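You operate a simulated robot arm through the tools that you are given. There is no shell and no other tool. Be economical: measure what you need, move in short steps, check, and stop when the job is done.

You run a simulated robot arm. Do the job below in one go: nothing can be reset, and whatever is moved stays where it is left.

Task
Take the socket cleaning pad and leave it on the gold medium reference device.

Only the result counts: the job must be done as asked and must still hold three seconds after the hand-in. Knocking over, shifting, dropping, spilling or breaking anything else fails it.

Robot
A 6-joint arm with a two-finger parallel gripper, fixed in place. Base frame: the origin is at the foot of the arm, x ahead of it, y to its left, z up; the work surface is at about z = 0.86. Readings come in m, degrees, newtons and seconds.
With the tool pointing down near the work surface it reaches from about 0.26 to 0.68 m from the base axis. Its first joint turns from -66.0 to 66.0 degrees. Payload 2.9 kg.
The TCP is the grasp point between the finger pads, 0.03 m short of the fingertips. In the tool frame z runs along the fingers and y along their closing line. The gripper opens to 0.11 m. The fingers are 0.02 m wide and 0.01 m thick; the gripper's body (0.048 by 0.112 m) begins 0.055 m behind the TCP.
Orientation is told as [roll, pitch, yaw] about the base's x, y, z axes, in that order, counted from this pose: with the fingers straight down and closing along the base's y, the tool's x points along the base's -x, its y along +y and its z along -z.

Tools
- The arm moves only by the tool send_rows. Its argument "rows" is a list of rows, each a list of 7 numbers: the turn, a rotation vector about the base's x, y, z in units of 5 degrees (1.0 is 5 degrees), then the shift along the base's x, y, z in units of 40 mm (1.0 is 40 mm), then the opening in per cent of the stroke, from 0 (shut) to 100 (fully open). In form: [[rx, ry, rz, dx, dy, dz, fingers], ...]. A call has 1 to 12 rows; each row shifts and turns the commanded pose from where the row before left it. A call with a number of a shift or a turn outside -1 to 1 is refused whole. A row lasts 0.2 s, in which the tool goes at most 0.05 m and 8.6 degrees; a call with a longer step from one row to the next is refused whole, and so is a gripper value outside its range. A pose out of reach is approached as far as the arm can. The call stops where the force on the tool passes 40 N (or 10 N more than at its start, if that is more) or the arm is blocked; 0.2 s more then pass. Each finger travels about 0.108 m/s and halts on what it meets, pressing with about 33 N; the grip force reading is that of the motor and also rises with nothing between the fingers. The clock runs only during rows and for 0.2 s after the last one: add rows that do not move to give the fingers time. The reply holds the time, the measured pose of the TCP, the force on the tool along the base axes, the opening and the grip force, in the units named above and with some noise.
- Cameras (640 x 400 px; columns grow to the right, rows downward): "scene" is fixed at [0.083, 0.4336, 1.3925]; the picture's right is [-0.74, -0.68, 0.00], its down [-0.32, 0.35, -0.88] and it looks along [0.60, -0.65, -0.47] (base axes); focal length 340 px, centre (320, 200). "wrist" rides on the gripper at [0.072, 0.017, -0.103] in the tool frame; the picture's right is [-0.23, 0.97, 0.00], its down [-0.76, -0.18, -0.62] and it looks along [-0.61, -0.14, 0.78] (tool axes); focal length 222 px, centre (320, 200). There is no depth. A picture from a camera that has moved, and an enlarged one, comes with that camera's place and axes in the base frame and with its lens.
- grab_frame(camera): a new picture of that camera. The clock stands still meanwhile.
- zoom(camera, box): a new picture of the part [left, top, right, bottom] of that camera's present view, enlarged. The clock stands still meanwhile.
- hand_in(): hands the job in; it is judged then, once.

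Go step by step. Nothing tells you positions but the pictures and the camera data: compare them with the known pose of the tool, close in by small moves and look again before you grip or let go. The budget is 90 turns and 38 pictures, counting those below and the enlarged ones. Unless the task says otherwise, let go and move clear before handing in, and close with one line.

The tools are called after "Call:" as name(argument=value, ...) on one line, values as JSON. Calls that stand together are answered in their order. send_rows: Moves the arm, as the interface text tells. Its arguments: {"type":"object","properties":{"rows":{"type":"array","items":{"type":"array","items":{"type":"number"}}}},"required":["rows"]} The other tools are called the same way: grab_frame (camera) takes a picture; zoom (camera, box) takes an enlarged picture of a part of a camera's view; hand_in () hands the job in.

At the start:

```text
clock: 0.0
ee_pos: [0.3754, 0.0273, 1.1679]
tcp_rot: [0.0, 0.0, 0.0]
force: [0.0, -0.3, -0.2]
finger_gap: 0.1102
grasp_force: 0.1
```

scene: 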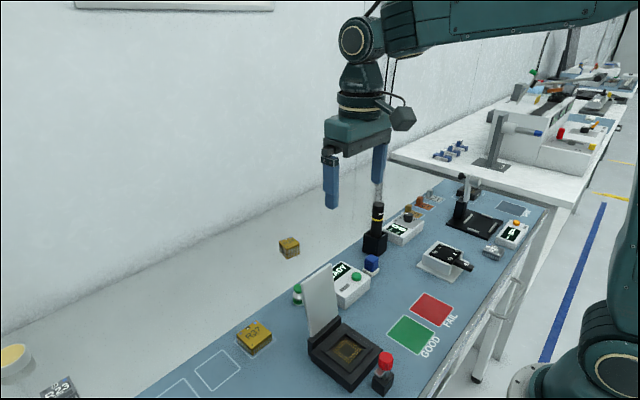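
wrist: 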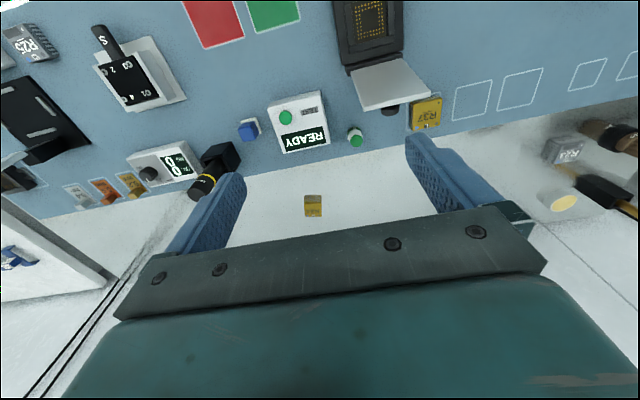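

I see a bench with several gold devices (R37 and others) and gray ones, plus a test socket. I'll enlarge to identify the cleaning pad and the device sizes.

Call:
zoom(camera="scene", box=[220, 220, 420, 400])

Call:
zoom(camera="wrist", box=[400, 60, 640, 220])

Call:
zoom(camera="wrist", box=[0, 0, 240, 220])

Call:
zoom(camera="scene", box=[350, 160, 550, 290])

Call:
zoom(camera="scene", box=[0, 300, 160, 400])

```text
2.22 times, centred on (320, 310) of scene
camera zoom: at [0.083, 0.4336, 1.3925], right [-0.74, -0.68, 0.0], down [-0.32, 0.35, -0.88], along [0.6, -0.65, -0.47], focal length 756 px, centre (320, -44)
```

zoom: 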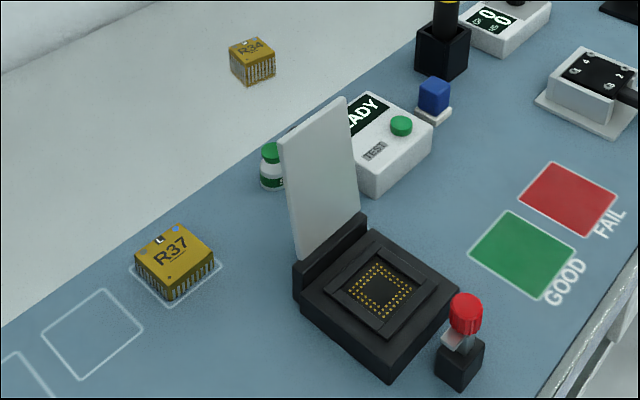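

```text
2.50 times, centred on (520, 140) of wrist
camera zoom: at [0.3019, 0.0443, 1.2711], right [0.23, 0.97, 0.0], down [0.76, -0.18, 0.62], along [0.61, -0.14, -0.78], focal length 555 px, centre (-180, 350)
```

zoom: 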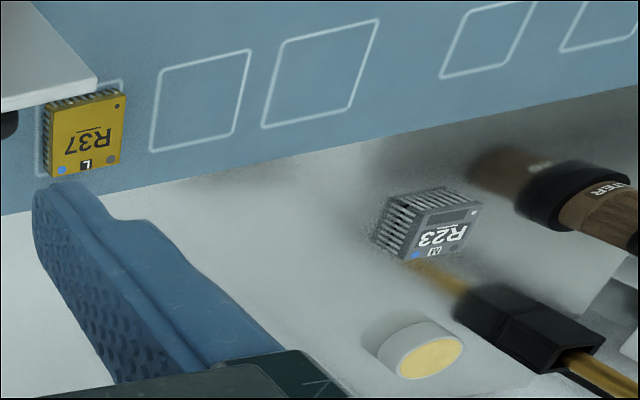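

```text
1.82 times, centred on (120, 110) of wrist
camera zoom: at [0.3019, 0.0443, 1.2711], right [0.23, 0.97, 0.0], down [0.76, -0.18, 0.62], along [0.61, -0.14, -0.78], focal length 404 px, centre (684, 364)
```

zoom: 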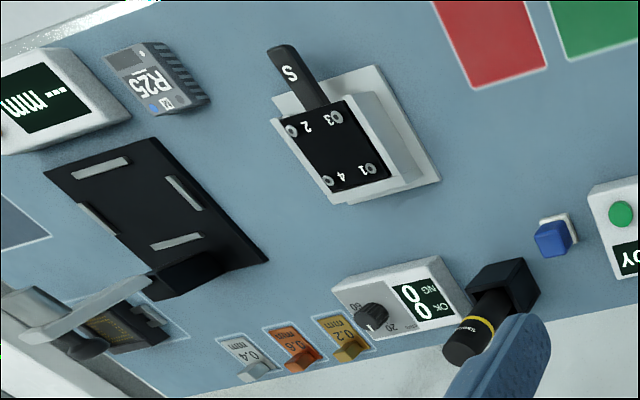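

```text
3.08 times, centred on (450, 225) of scene
camera zoom: at [0.083, 0.4336, 1.3925], right [-0.74, -0.68, 0.0], down [-0.32, 0.35, -0.88], along [0.6, -0.65, -0.47], focal length 1047 px, centre (-80, 123)
```

zoom: 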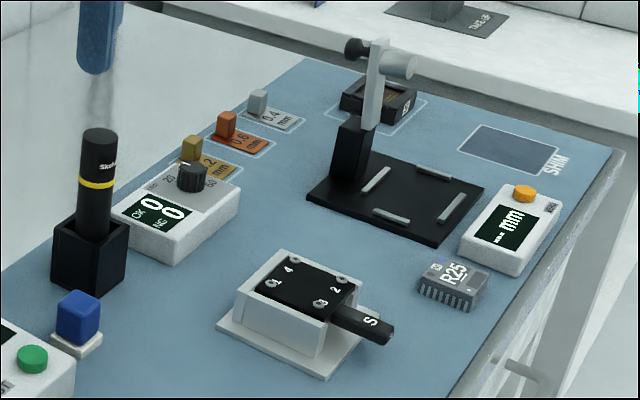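

```text
4.00 times, centred on (80, 350) of scene
camera zoom: at [0.083, 0.4336, 1.3925], right [-0.74, -0.68, 0.0], down [-0.32, 0.35, -0.88], along [0.6, -0.65, -0.47], focal length 1362 px, centre (1280, -400)
```

zoom: 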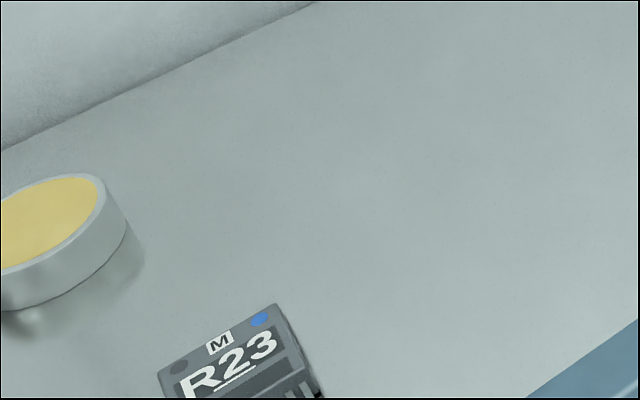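

R37 is marked L; R34 looks like the other gold device, and I need to read its size mark. The blue block on a white base may be the cleaning pad; I'll look closer.

Call:
zoom(camera="scene", box=[270, 225, 310, 265])

Call:
zoom(camera="wrist", box=[225, 100, 275, 150])

Call:
zoom(camera="wrist", box=[290, 180, 340, 230])

Call:
zoom(camera="scene", box=[345, 240, 395, 290])

```text
10.00 times, centred on (290, 245) of scene
camera zoom: at [0.083, 0.4336, 1.3925], right [-0.74, -0.68, 0.0], down [-0.32, 0.35, -0.88], along [0.6, -0.65, -0.47], focal length 3404 px, centre (620, -250)
```

zoom: 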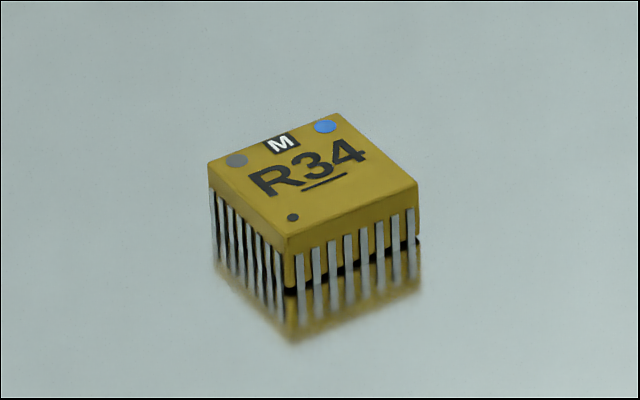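

```text
8.00 times, centred on (250, 125) of wrist
camera zoom: at [0.3019, 0.0443, 1.2711], right [0.23, 0.97, 0.0], down [0.76, -0.18, 0.62], along [0.61, -0.14, -0.78], focal length 1777 px, centre (880, 800)
```

zoom: 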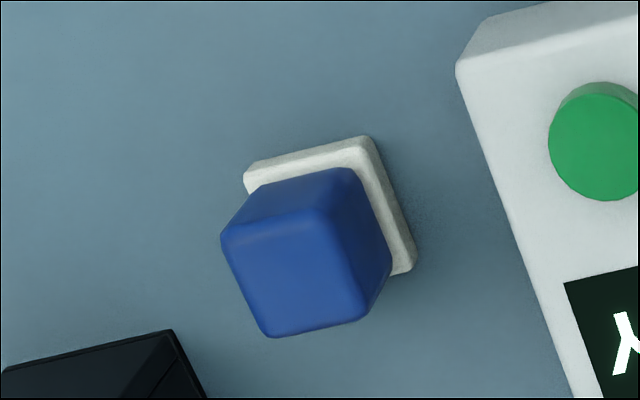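

```text
8.00 times, centred on (315, 205) of wrist
camera zoom: at [0.3019, 0.0443, 1.2711], right [0.23, 0.97, 0.0], down [0.76, -0.18, 0.62], along [0.61, -0.14, -0.78], focal length 1777 px, centre (360, 160)
```

zoom: 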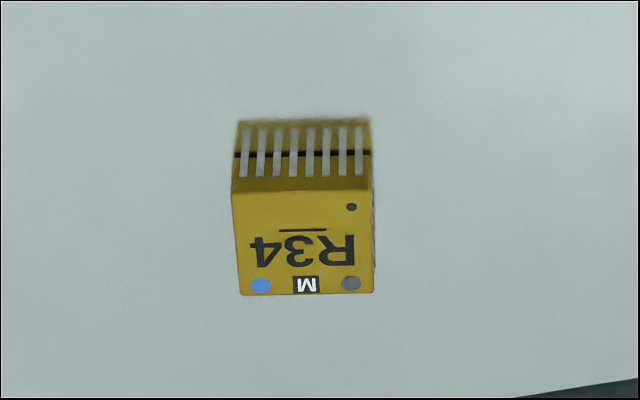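

```text
8.00 times, centred on (370, 265) of scene
camera zoom: at [0.083, 0.4336, 1.3925], right [-0.74, -0.68, 0.0], down [-0.32, 0.35, -0.88], along [0.6, -0.65, -0.47], focal length 2723 px, centre (-80, -320)
```

zoom: 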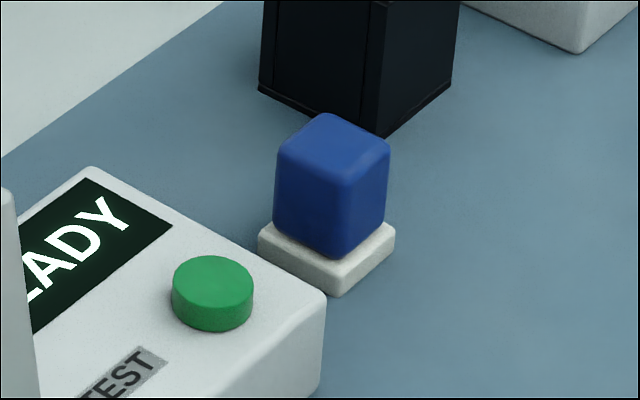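

The cleaning pad is the blue-gripped white pad, triangulated to about (0.422, -0.113) with its top near z 0.905. The gold medium device is R34, at about (0.634, -0.048) with its top near 0.88. The READY box is close on the pad's +y side, so I'll turn the gripper to close along x and hover above the pad.

Call:
send_rows(rows=[[0, 0, -1, 0.065, -0.195, -0.2, 64], [0, 0, -1, 0.065, -0.195, -0.2, 64], [0, 0, -1, 0.065, -0.195, -0.2, 64], [0, 0, -1, 0.065, -0.195, -0.2, 64], [0, 0, -1, 0.065, -0.195, -0.2, 64], [0, 0, -1, 0.065, -0.195, -0.2, 64], [0, 0, -1, 0.065, -0.195, -0.2, 64], [0, 0, -1, 0.065, -0.195, -0.2, 64], [0, 0, -1, 0.065, -0.195, -0.2, 64]])

Call:
send_rows(rows=[[0, 0, -1, 0.065, -0.195, -0.2, 64], [0, 0, -1, 0.065, -0.195, -0.2, 64], [0, 0, -1, 0.065, -0.195, -0.2, 64], [0, 0, -1, 0.065, -0.195, -0.2, 64], [0, 0, -1, 0.065, -0.195, -0.2, 64], [0, 0, -1, 0.065, -0.195, -0.2, 64], [0, 0, -1, 0.065, -0.195, -0.2, 64], [0, 0, -1, 0.065, -0.195, -0.2, 64], [0, 0, -1, 0.065, -0.195, -0.2, 64], [0, 0, 0, 0, 0, 0, 64]])

Call:
grab_frame(camera="wrist")

Call:
grab_frame(camera="scene")

```text
clock: 2.0
ee_pos: [0.3985, -0.0438, 1.0942]
tcp_rot: [-0.1, 0.0, -45.0]
force: [0.4, -1.1, -0.4]
finger_gap: 0.0705
grasp_force: 0.0
```

```text
clock: 4.2
ee_pos: [0.4209, -0.1142, 1.0241]
tcp_rot: [0.1, 0.0, -90.1]
force: [0.7, -0.6, 0.2]
finger_gap: 0.0705
grasp_force: 0.0
```

```text
26 pictures are left
camera wrist: at [0.4383, -0.0406, 1.1271], right [0.97, -0.23, 0.0], down [-0.18, -0.76, 0.62], along [-0.14, -0.61, -0.78], focal length 222 px, centre (320, 200)
```

wrist: 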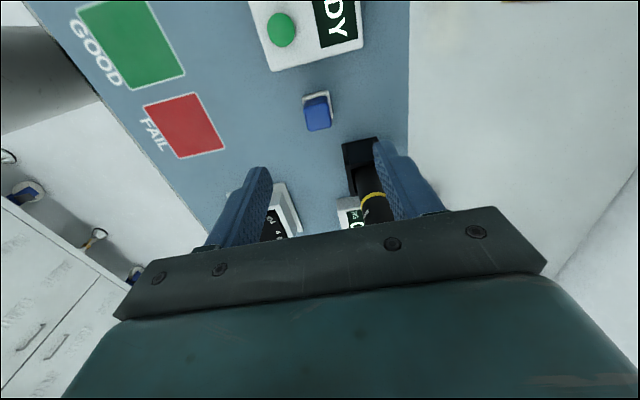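

```text
25 pictures are left
```

scene: 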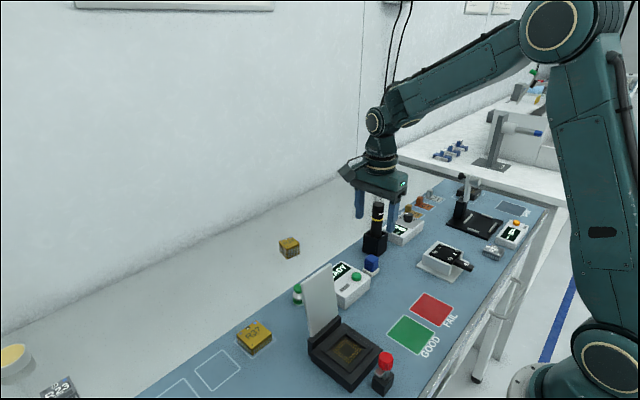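

The gripper is turned and hovering above the pad. I'll zoom in to refine its position.

Call:
zoom(camera="wrist", box=[280, 80, 360, 130])

```text
8.00 times, centred on (320, 105) of wrist
camera zoom: at [0.4383, -0.0406, 1.1271], right [0.97, -0.23, 0.0], down [-0.18, -0.76, 0.62], along [-0.14, -0.61, -0.78], focal length 1777 px, centre (320, 960)
```

zoom: 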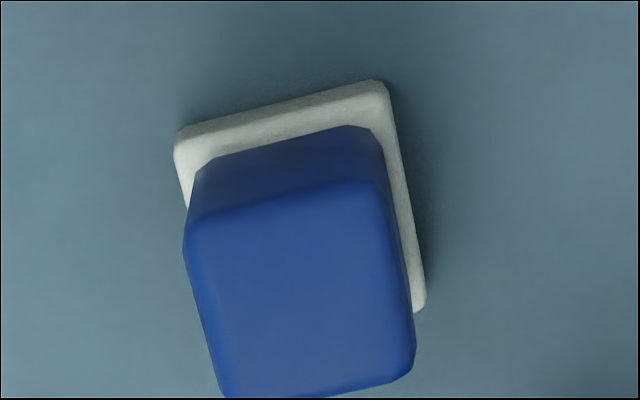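

The refined pad centre is (0.4205, -0.112), and it lies square to the axes. I'll descend so the fingertips end just above the white base.

Call:
send_rows(rows=[[0, 0, 0, 0, 0.05, -0.8, 64], [0, 0, 0, 0, 0, -0.8, 64], [0, 0, 0, 0, 0, -0.8, 64], [0, 0, 0, 0, 0, -0.4, 64], [0, 0, 0, 0, 0, -0.2, 64], [0, 0, 0, 0, 0, 0, 64]])

Call:
zoom(camera="scene", box=[320, 210, 420, 290])

Call:
grab_frame(camera="wrist")

```text
clock: 5.6
ee_pos: [0.4217, -0.1104, 0.904]
tcp_rot: [0.0, 0.1, -90.0]
force: [1.0, -0.4, 0.1]
finger_gap: 0.0703
grasp_force: 0.2
```

```text
5.00 times, centred on (370, 250) of scene
camera zoom: at [0.083, 0.4336, 1.3925], right [-0.74, -0.68, 0.0], down [-0.32, 0.35, -0.88], along [0.6, -0.65, -0.47], focal length 1702 px, centre (70, -50)
```

zoom: 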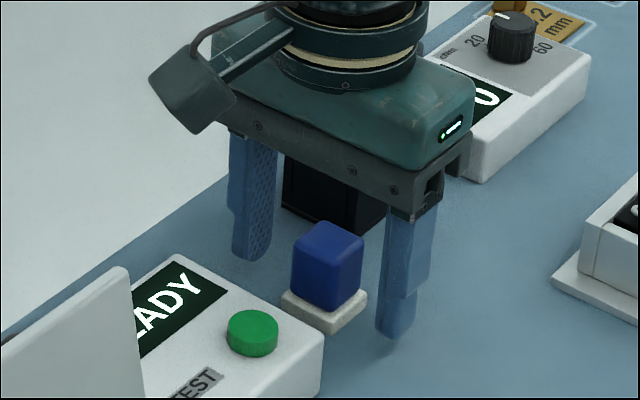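

```text
22 pictures are left
camera wrist: at [0.4378, -0.0386, 1.0069], right [0.97, -0.23, 0.0], down [-0.18, -0.76, 0.62], along [-0.14, -0.61, -0.78], focal length 222 px, centre (320, 200)
```

wrist: 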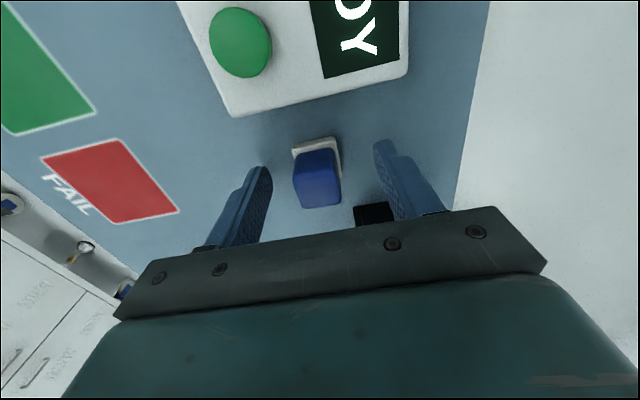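

The fingers straddle the blue grip, centred in both views. I'll close.

Call:
send_rows(rows=[[0, 0, 0, 0, 0, 0, 40], [0, 0, 0, 0, 0, 0, 25], [0, 0, 0, 0, 0, 0, 10], [0, 0, 0, 0, 0, 0, 0], [0, 0, 0, 0, 0, 0, 0]])

Call:
send_rows(rows=[[0, 0, 0, 0, 0, 0.3, 0], [0, 0, 0, 0, 0, 0.6, 0], [0, 0, 0, 0, 0, 0.8, 0], [0, 0, 0, 0, 0, 0.8, 0], [0, 0, 0, 0, 0, 0, 0]])

Call:
zoom(camera="scene", box=[320, 170, 420, 250])

Call:
grab_frame(camera="wrist")

```text
clock: 6.8
ee_pos: [0.4221, -0.1116, 0.9035]
tcp_rot: [0.1, -0.1, -90.0]
force: [0.4, 0.3, -0.7]
finger_gap: 0.025
grasp_force: 32.8
```

```text
clock: 8.0
ee_pos: [0.4223, -0.1107, 1.0036]
tcp_rot: [0.0, 0.0, -90.0]
force: [-0.4, 0.1, -0.6]
finger_gap: 0.0253
grasp_force: 33.4
```

```text
5.00 times, centred on (370, 210) of scene
camera zoom: at [0.083, 0.4336, 1.3925], right [-0.74, -0.68, 0.0], down [-0.32, 0.35, -0.88], along [0.6, -0.65, -0.47], focal length 1702 px, centre (70, 150)
```

zoom: 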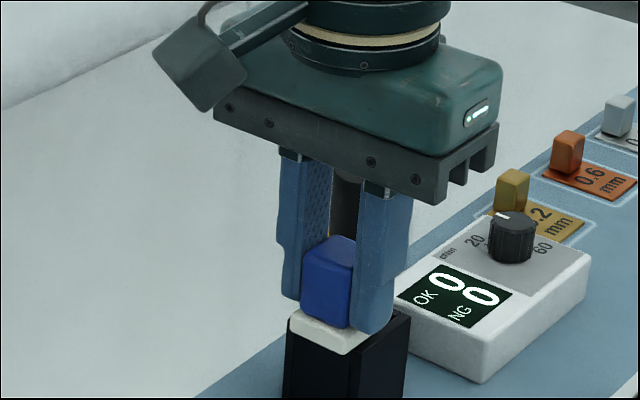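

```text
20 pictures are left
camera wrist: at [0.4382, -0.0381, 1.1083], right [0.97, -0.23, 0.0], down [-0.18, -0.76, 0.62], along [-0.14, -0.61, -0.78], focal length 222 px, centre (320, 200)
```

wrist: 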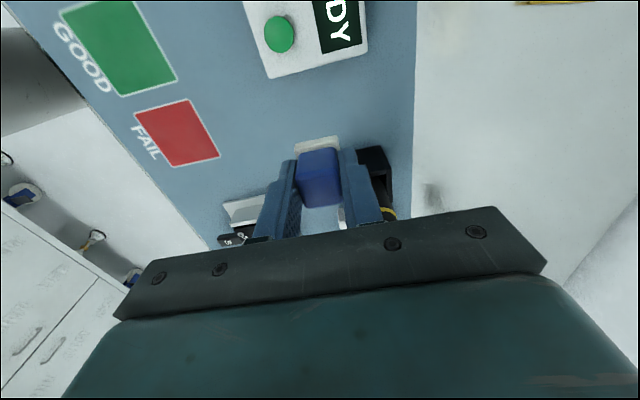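

The pad is held and lifted cleanly. Next I'll carry it over to R34 and turn about 12° to match that device.

Call:
send_rows(rows=[[0, 0, -0.3, 0.589, 0.175, 0, 0], [0, 0, -0.3, 0.589, 0.175, 0, 0], [0, 0, -0.3, 0.589, 0.175, 0, 0], [0, 0, -0.3, 0.589, 0.175, 0, 0], [0, 0, -0.3, 0.589, 0.175, 0, 0], [0, 0, -0.3, 0.589, 0.175, 0, 0], [0, 0, -0.3, 0.589, 0.175, 0, 0], [0, 0, -0.2, 0.589, 0.175, 0, 0], [0, 0, 0, 0.589, 0.175, 0, 0], [0, 0, 0, 0, 0, 0, 0]])

Call:
zoom(camera="scene", box=[240, 180, 340, 260])

Call:
grab_frame(camera="wrist")

```text
clock: 10.2
ee_pos: [0.6344, -0.0474, 1.0017]
tcp_rot: [0.0, 0.0, -101.4]
force: [-0.1, -0.1, -0.3]
finger_gap: 0.0251
grasp_force: 33.0
```

```text
5.00 times, centred on (290, 220) of scene
camera zoom: at [0.083, 0.4336, 1.3925], right [-0.74, -0.68, 0.0], down [-0.32, 0.35, -0.88], along [0.6, -0.65, -0.47], focal length 1702 px, centre (470, 100)
```

zoom: 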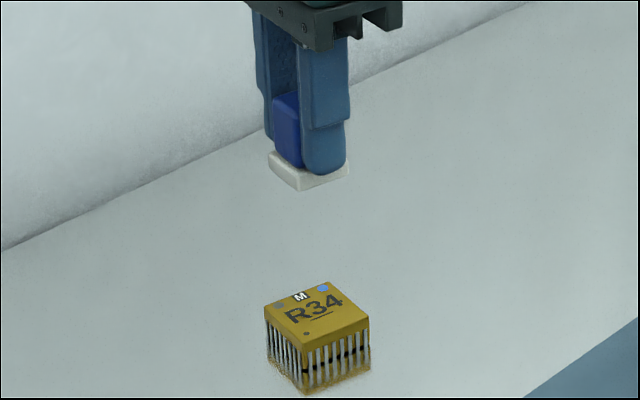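

```text
18 pictures are left
camera wrist: at [0.6643, 0.0198, 1.1066], right [0.91, -0.42, 0.0], down [-0.33, -0.71, 0.62], along [-0.26, -0.57, -0.78], focal length 222 px, centre (320, 200)
```

wrist: 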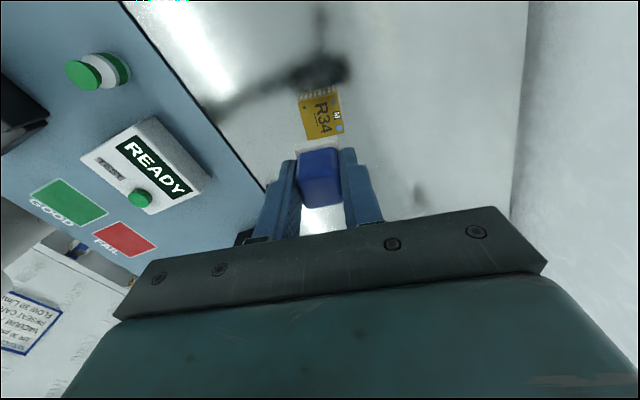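

R34 lies under the pad. I'll refine its position with a closer wrist view.

Call:
zoom(camera="wrist", box=[280, 80, 360, 130])

```text
8.00 times, centred on (320, 105) of wrist
camera zoom: at [0.6643, 0.0198, 1.1066], right [0.91, -0.42, 0.0], down [-0.33, -0.71, 0.62], along [-0.26, -0.57, -0.78], focal length 1777 px, centre (320, 960)
```

zoom: 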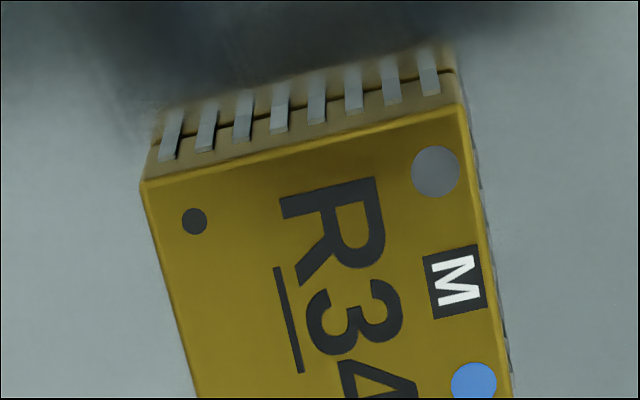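

R34 is centred near (0.634, -0.049) and its rotation matches the pad. I'll descend to just above it and check.

Call:
send_rows(rows=[[0, 0, 0, 0, -0.04, -0.6, 0], [0, 0, 0, 0, 0, -0.6, 0], [0, 0, 0, 0, 0, -0.4, 0], [0, 0, 0, 0, 0, -0.1, 0], [0, 0, 0, 0, 0, 0, 0]])

Call:
zoom(camera="scene", box=[260, 210, 320, 260])

Call:
zoom(camera="wrist", box=[260, 90, 380, 210])

```text
clock: 11.4
ee_pos: [0.6335, -0.05, 0.9357]
tcp_rot: [0.0, 0.0, -101.5]
force: [0.1, 0.8, -0.8]
finger_gap: 0.0253
grasp_force: 33.1
```

```text
8.00 times, centred on (290, 235) of scene
camera zoom: at [0.083, 0.4336, 1.3925], right [-0.74, -0.68, 0.0], down [-0.32, 0.35, -0.88], along [0.6, -0.65, -0.47], focal length 2723 px, centre (560, -80)
```

zoom: 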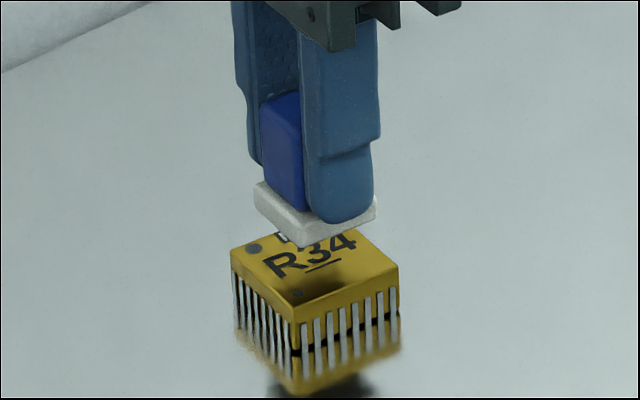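

```text
3.33 times, centred on (320, 150) of wrist
camera zoom: at [0.6641, 0.0179, 1.039], right [0.91, -0.42, 0.0], down [-0.33, -0.71, 0.62], along [-0.26, -0.57, -0.78], focal length 740 px, centre (320, 367)
```

zoom: 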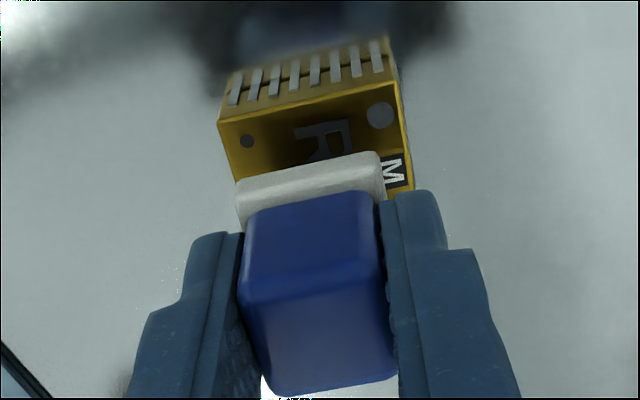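

The pad is centred over R34 with roughly 15 mm to go. I'll lower it gently, watching the force.

Call:
send_rows(rows=[[0, 0, 0, 0.02, -0.02, -0.2, 0], [0, 0, 0, 0, 0, -0.05, 0], [0, 0, 0, 0, 0, -0.05, 0], [0, 0, 0, 0, 0, 0, 0]])

Call:
zoom(camera="scene", box=[260, 210, 320, 260])

```text
clock: 12.4
ee_pos: [0.6347, -0.0499, 0.9242]
tcp_rot: [-0.1, 0.0, -101.4]
force: [0.0, 0.2, -0.9]
finger_gap: 0.0249
grasp_force: 32.6
```

```text
8.00 times, centred on (290, 235) of scene
camera zoom: at [0.083, 0.4336, 1.3925], right [-0.74, -0.68, 0.0], down [-0.32, 0.35, -0.88], along [0.6, -0.65, -0.47], focal length 2723 px, centre (560, -80)
```

zoom: 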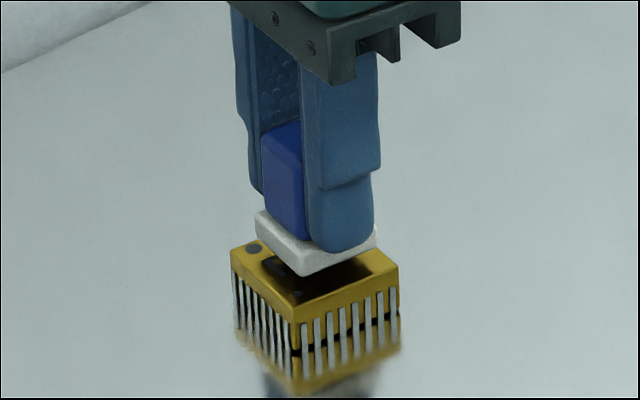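

There's still a gap of about 10 mm by the shading and outline. I'll continue in small steps.

Call:
send_rows(rows=[[0, 0, 0, 0, 0, -0.1, 0], [0, 0, 0, 0, 0, -0.05, 0], [0, 0, 0, 0, 0, 0, 0]])

Call:
send_rows(rows=[[0, 0, 0, 0, 0, -0.03, 0], [0, 0, 0, 0, 0, -0.03, 0], [0, 0, 0, 0, 0, 0, 0]])

Call:
zoom(camera="scene", box=[260, 210, 320, 260])

```text
clock: 13.2
ee_pos: [0.6353, -0.0496, 0.9185]
tcp_rot: [0.2, 0.0, -101.5]
force: [-3.0, -0.2, 8.1]
finger_gap: 0.0253
grasp_force: 33.4
```

```text
clock: 14.0
ee_pos: [0.6362, -0.0498, 0.9183]
tcp_rot: [0.3, 0.1, -101.5]
force: [-2.9, 0.8, 25.9]
finger_gap: 0.025
grasp_force: 33.1
```

```text
8.00 times, centred on (290, 235) of scene
camera zoom: at [0.0824, 0.4337, 1.3925], right [-0.74, -0.68, 0.0], down [-0.32, 0.35, -0.88], along [0.6, -0.65, -0.47], focal length 2723 px, centre (560, -80)
```

zoom: 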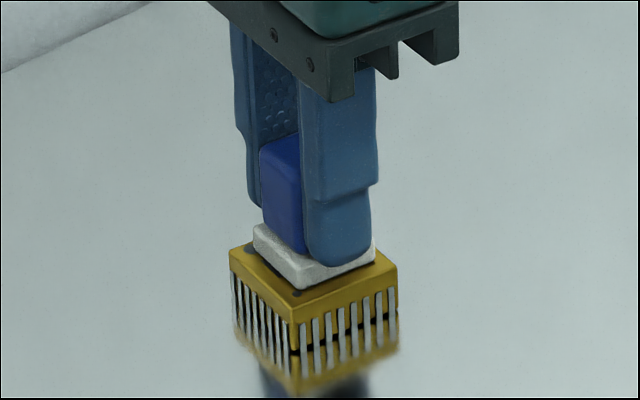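

The pad has landed on R34 with clear contact force. I'll ease the pressure, then open the fingers.

Call:
send_rows(rows=[[0, 0, 0, 0, 0, 0.03, 0], [0, 0, 0, 0, 0, 0.025, 0], [0, 0, 0, 0, 0, 0, 0]])

Call:
send_rows(rows=[[0, 0, 0, 0, 0, 0, 26], [0, 0, 0, 0, 0, 0, 32], [0, 0, 0, 0, 0, 0, 45], [0, 0, 0, 0, 0, 0, 60], [0, 0, 0, 0, 0, 0, 60], [0, 0, 0, 0, 0, 0, 60]])

Call:
zoom(camera="scene", box=[260, 210, 320, 260])

```text
clock: 14.8
ee_pos: [0.6356, -0.0509, 0.9165]
tcp_rot: [0.1, 0.0, -101.6]
force: [3.8, 0.4, 17.8]
finger_gap: 0.0253
grasp_force: 33.4
```

```text
clock: 16.2
ee_pos: [0.6353, -0.051, 0.9163]
tcp_rot: [0.0, 0.0, -101.6]
force: [-1.9, 0.0, 13.0]
finger_gap: 0.0646
grasp_force: 0.1
```

```text
8.00 times, centred on (290, 235) of scene
camera zoom: at [0.0827, 0.4337, 1.3925], right [-0.74, -0.68, 0.0], down [-0.32, 0.35, -0.88], along [0.6, -0.65, -0.47], focal length 2723 px, centre (560, -80)
```

zoom: 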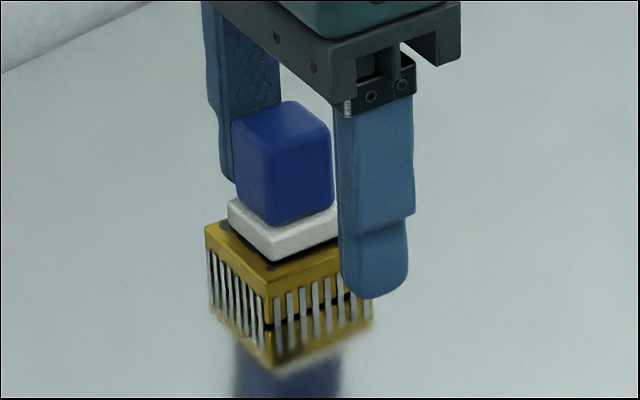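

R34 and the pad seem to have moved slightly together as the fingers opened, and a force remains. I'll look before moving anything.

Call:
grab_frame(camera="wrist")

Call:
grab_frame(camera="scene")

```text
11 pictures are left
camera wrist: at [0.6653, 0.0172, 1.0209], right [0.91, -0.42, 0.0], down [-0.33, -0.71, 0.62], along [-0.26, -0.57, -0.78], focal length 222 px, centre (320, 200)
```

wrist: 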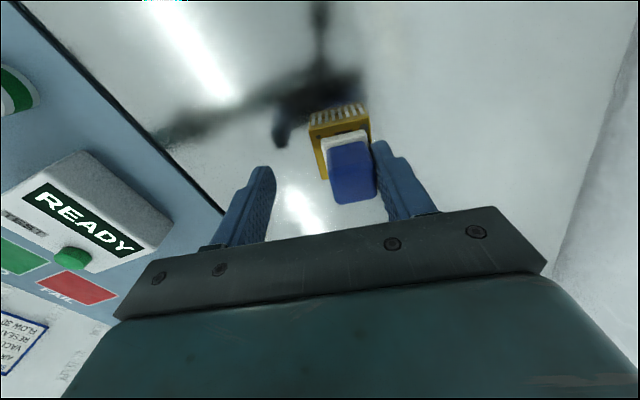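

```text
10 pictures are left
```

scene: 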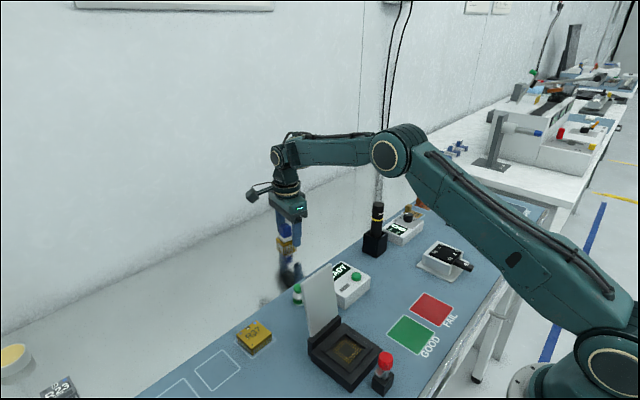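

The device slid about 1 cm along with the pad, and the pad still sits on top. I'll rise straight up in small steps and watch the force.

Call:
send_rows(rows=[[0, 0, 0, 0, 0, 0.05, 60], [0, 0, 0, 0, 0, 0.05, 60], [0, 0, 0, 0, 0, 0, 60]])

Call:
zoom(camera="scene", box=[260, 210, 320, 260])

```text
clock: 17.0
ee_pos: [0.6361, -0.0513, 0.9196]
tcp_rot: [-0.1, 0.0, -101.6]
force: [0.1, -0.1, -0.2]
finger_gap: 0.0661
grasp_force: 0.1
```

```text
8.00 times, centred on (290, 235) of scene
camera zoom: at [0.083, 0.4336, 1.3925], right [-0.74, -0.68, 0.0], down [-0.32, 0.35, -0.88], along [0.6, -0.65, -0.47], focal length 2723 px, centre (560, -80)
```

zoom: 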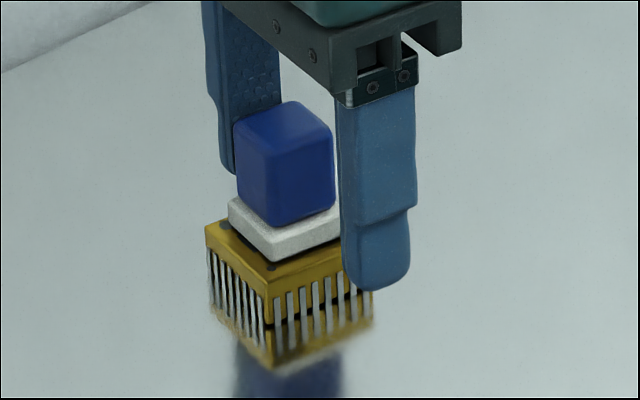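

The fingers are free and the force is gone. A finger stood on R34's edge while opening and dragged R34, with the pad on it, about 16 mm in +x. I'll rise a bit and open fully before gently nudging it back to its spot.

Call:
send_rows(rows=[[0, 0, 0, 0, 0, 0.2, 60], [0, 0, 0, 0, 0, 0.1, 70], [0, 0, 0, 0, 0, 0, 100], [0, 0, 0, 0, 0, 0, 100], [0, 0, 0, 0, 0, 0, 100]])

Call:
zoom(camera="wrist", box=[260, 80, 420, 210])

```text
clock: 18.2
ee_pos: [0.6343, -0.0504, 0.932]
tcp_rot: [0.0, 0.0, -101.5]
force: [-0.2, -0.3, -0.4]
finger_gap: 0.11
grasp_force: 0.1
```

```text
3.08 times, centred on (340, 145) of wrist
camera zoom: at [0.6653, 0.017, 1.0369], right [0.91, -0.42, 0.0], down [-0.33, -0.71, 0.62], along [-0.26, -0.57, -0.78], focal length 684 px, centre (258, 369)
```

zoom: 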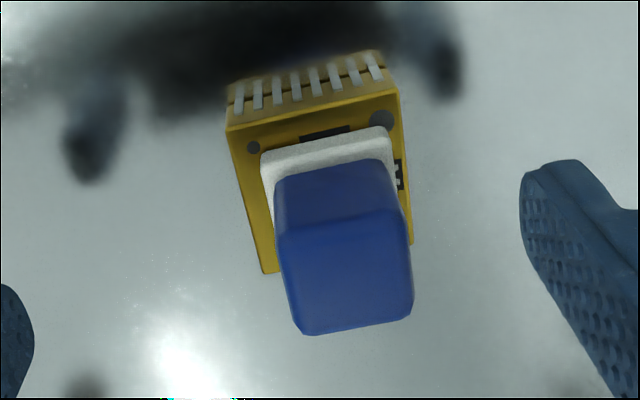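

The pad is firmly inside R34's top face. I'll lower the open fingers beside R34 and close very slowly so the far finger pushes it back to centre.

Call:
send_rows(rows=[[0, 0, 0, 0, 0, -0.25, 100], [0, 0, 0, 0, 0, -0.25, 100], [0, 0, 0, 0, 0, -0.2, 90], [0, 0, 0, 0, 0, 0, 80], [0, 0, 0, 0, 0, 0, 75], [0, 0, 0, 0, 0, 0, 72]])

Call:
zoom(camera="scene", box=[260, 210, 320, 260])

```text
clock: 19.6
ee_pos: [0.6348, -0.0501, 0.9042]
tcp_rot: [-0.1, 0.1, -101.5]
force: [0.3, -0.2, 0.3]
finger_gap: 0.0791
grasp_force: 0.0
```

```text
8.00 times, centred on (290, 235) of scene
camera zoom: at [0.083, 0.4336, 1.3925], right [-0.74, -0.68, 0.0], down [-0.32, 0.35, -0.88], along [0.6, -0.65, -0.47], focal length 2723 px, centre (560, -80)
```

zoom: 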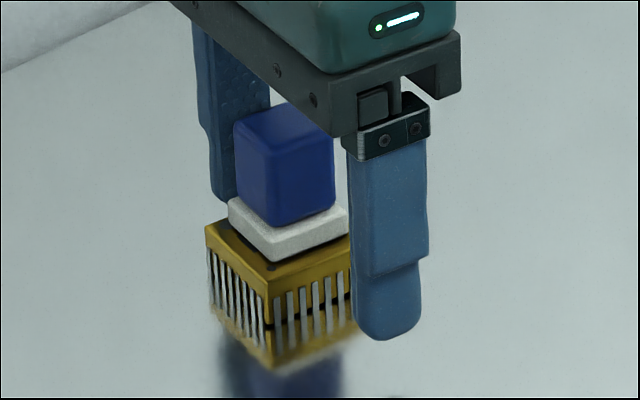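

The fingers are beside R34 now. I'll close in tiny increments.

Call:
send_rows(rows=[[0, 0, 0, 0, 0, 0, 71], [0, 0, 0, 0, 0, 0, 70], [0, 0, 0, 0, 0, 0, 69], [0, 0, 0, 0, 0, 0, 68], [0, 0, 0, 0, 0, 0, 67], [0, 0, 0, 0, 0, 0, 66], [0, 0, 0, 0, 0, 0, 65], [0, 0, 0, 0, 0, 0, 64], [0, 0, 0, 0, 0, 0, 63], [0, 0, 0, 0, 0, 0, 62], [0, 0, 0, 0, 0, 0, 61], [0, 0, 0, 0, 0, 0, 60]])

Call:
zoom(camera="scene", box=[260, 210, 320, 260])

```text
clock: 22.2
ee_pos: [0.6346, -0.0496, 0.9054]
tcp_rot: [0.1, -0.1, -101.5]
force: [-0.5, -0.9, -0.4]
finger_gap: 0.0661
grasp_force: 0.6
```

```text
8.00 times, centred on (290, 235) of scene
camera zoom: at [0.083, 0.4336, 1.3925], right [-0.74, -0.68, 0.0], down [-0.32, 0.35, -0.88], along [0.6, -0.65, -0.47], focal length 2723 px, centre (560, -80)
```

zoom: 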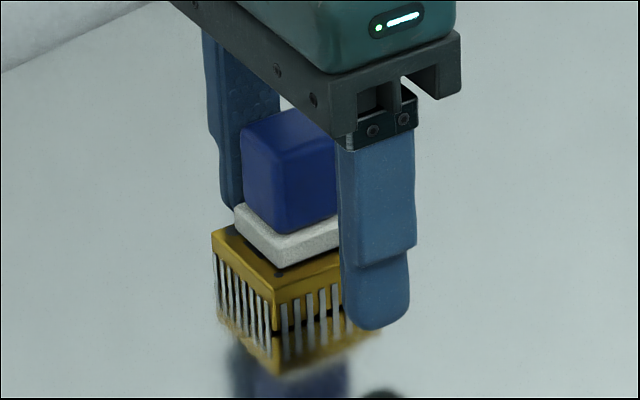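

It slides together smoothly. I'll continue.

Call:
send_rows(rows=[[0, 0, 0, 0, 0, 0, 59], [0, 0, 0, 0, 0, 0, 58], [0, 0, 0, 0, 0, 0, 57], [0, 0, 0, 0, 0, 0, 56], [0, 0, 0, 0, 0, 0, 55], [0, 0, 0, 0, 0, 0, 54], [0, 0, 0, 0, 0, 0, 53], [0, 0, 0, 0, 0, 0, 52], [0, 0, 0, 0, 0, 0, 51], [0, 0, 0, 0, 0, 0, 50], [0, 0, 0, 0, 0, 0, 49], [0, 0, 0, 0, 0, 0, 48]])

Call:
send_rows(rows=[[0, 0, 0, 0, 0, 0, 47], [0, 0, 0, 0, 0, 0, 46], [0, 0, 0, 0, 0, 0, 45], [0, 0, 0, 0, 0, 0, 44], [0, 0, 0, 0, 0, 0, 43], [0, 0, 0, 0, 0, 0, 42]])

Call:
zoom(camera="scene", box=[260, 210, 320, 260])

```text
clock: 24.8
ee_pos: [0.6353, -0.0504, 0.9063]
tcp_rot: [0.0, -0.1, -101.5]
force: [1.1, 0.2, 0.0]
finger_gap: 0.0526
grasp_force: 0.1
```

```text
clock: 26.2
ee_pos: [0.6357, -0.0503, 0.9044]
tcp_rot: [0.1, 0.0, -101.5]
force: [0.2, -0.1, 0.4]
finger_gap: 0.0462
grasp_force: 0.0
```

```text
8.00 times, centred on (290, 235) of scene
camera zoom: at [0.083, 0.4336, 1.3925], right [-0.74, -0.68, 0.0], down [-0.32, 0.35, -0.88], along [0.6, -0.65, -0.47], focal length 2723 px, centre (560, -80)
```

zoom: 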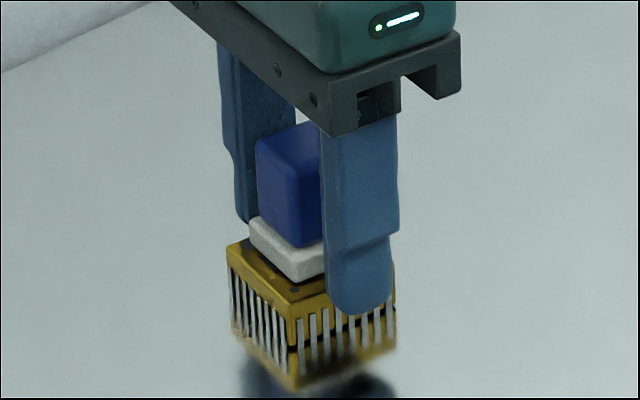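

R34 is back within about 3 mm of its original spot. One more small nudge, then I'll open fully and rise clear.

Call:
send_rows(rows=[[0, 0, 0, 0, 0, 0, 41], [0, 0, 0, 0, 0, 0, 40], [0, 0, 0, 0, 0, 0, 39], [0, 0, 0, 0, 0, 0, 45], [0, 0, 0, 0, 0, 0, 60], [0, 0, 0, 0, 0, 0, 80], [0, 0, 0, 0, 0, 0, 100], [0, 0, 0, 0, 0, 0, 100]])

Call:
send_rows(rows=[[0, 0, 0, 0, 0, 0.3, 100], [0, 0, 0, 0, 0, 0.6, 100], [0, 0, 0, 0, 0, 0.8, 100], [0, 0, 0, 0, 0, 0.8, 100], [0, 0, 0, 0, 0, 0.8, 100], [0, 0, 0, 0, 0, 0, 100]])

Call:
zoom(camera="scene", box=[260, 210, 320, 260])

Call:
grab_frame(camera="wrist")

```text
clock: 28.0
ee_pos: [0.6363, -0.0498, 0.9054]
tcp_rot: [0.0, -0.1, -101.6]
force: [-0.5, 0.3, 0.2]
finger_gap: 0.11
grasp_force: 0.0
```

```text
clock: 29.4
ee_pos: [0.636, -0.0519, 1.0372]
tcp_rot: [-0.1, 0.1, -101.5]
force: [-1.0, -0.1, 0.6]
finger_gap: 0.11
grasp_force: 0.0
```

```text
8.00 times, centred on (290, 235) of scene
camera zoom: at [0.083, 0.4336, 1.3925], right [-0.74, -0.68, 0.0], down [-0.32, 0.35, -0.88], along [0.6, -0.65, -0.47], focal length 2723 px, centre (560, -80)
```

zoom: 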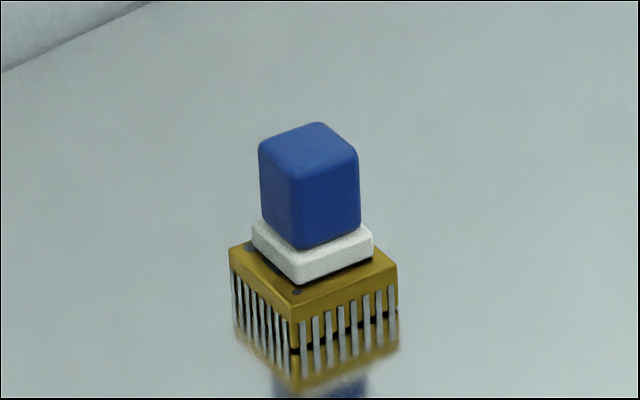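

```text
3 pictures are left
camera wrist: at [0.6666, 0.0166, 1.1408], right [0.91, -0.42, 0.0], down [-0.33, -0.71, 0.62], along [-0.26, -0.57, -0.78], focal length 222 px, centre (320, 200)
```

wrist: 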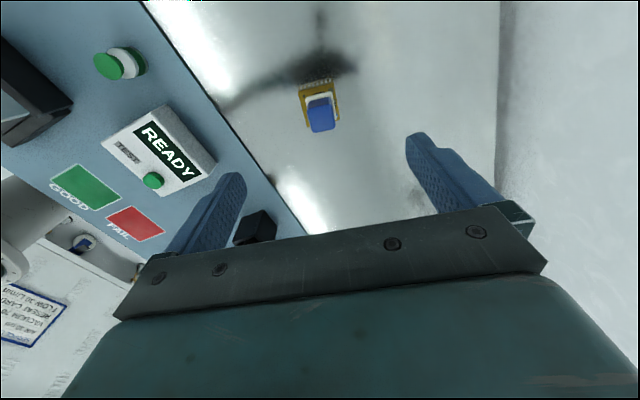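

The pad rests flat and centred on R34, R34 is back where it started to within about a millimetre or two, and the gripper is clear. I'm handing in.

Call:
hand_in()

```text
The job is handed in.
```

The socket cleaning pad is resting on R34, the gold medium reference device. R34 slid about 16 mm when I released the pad, and I nudged it back to within about 1–2 mm of its original spot before handing in.
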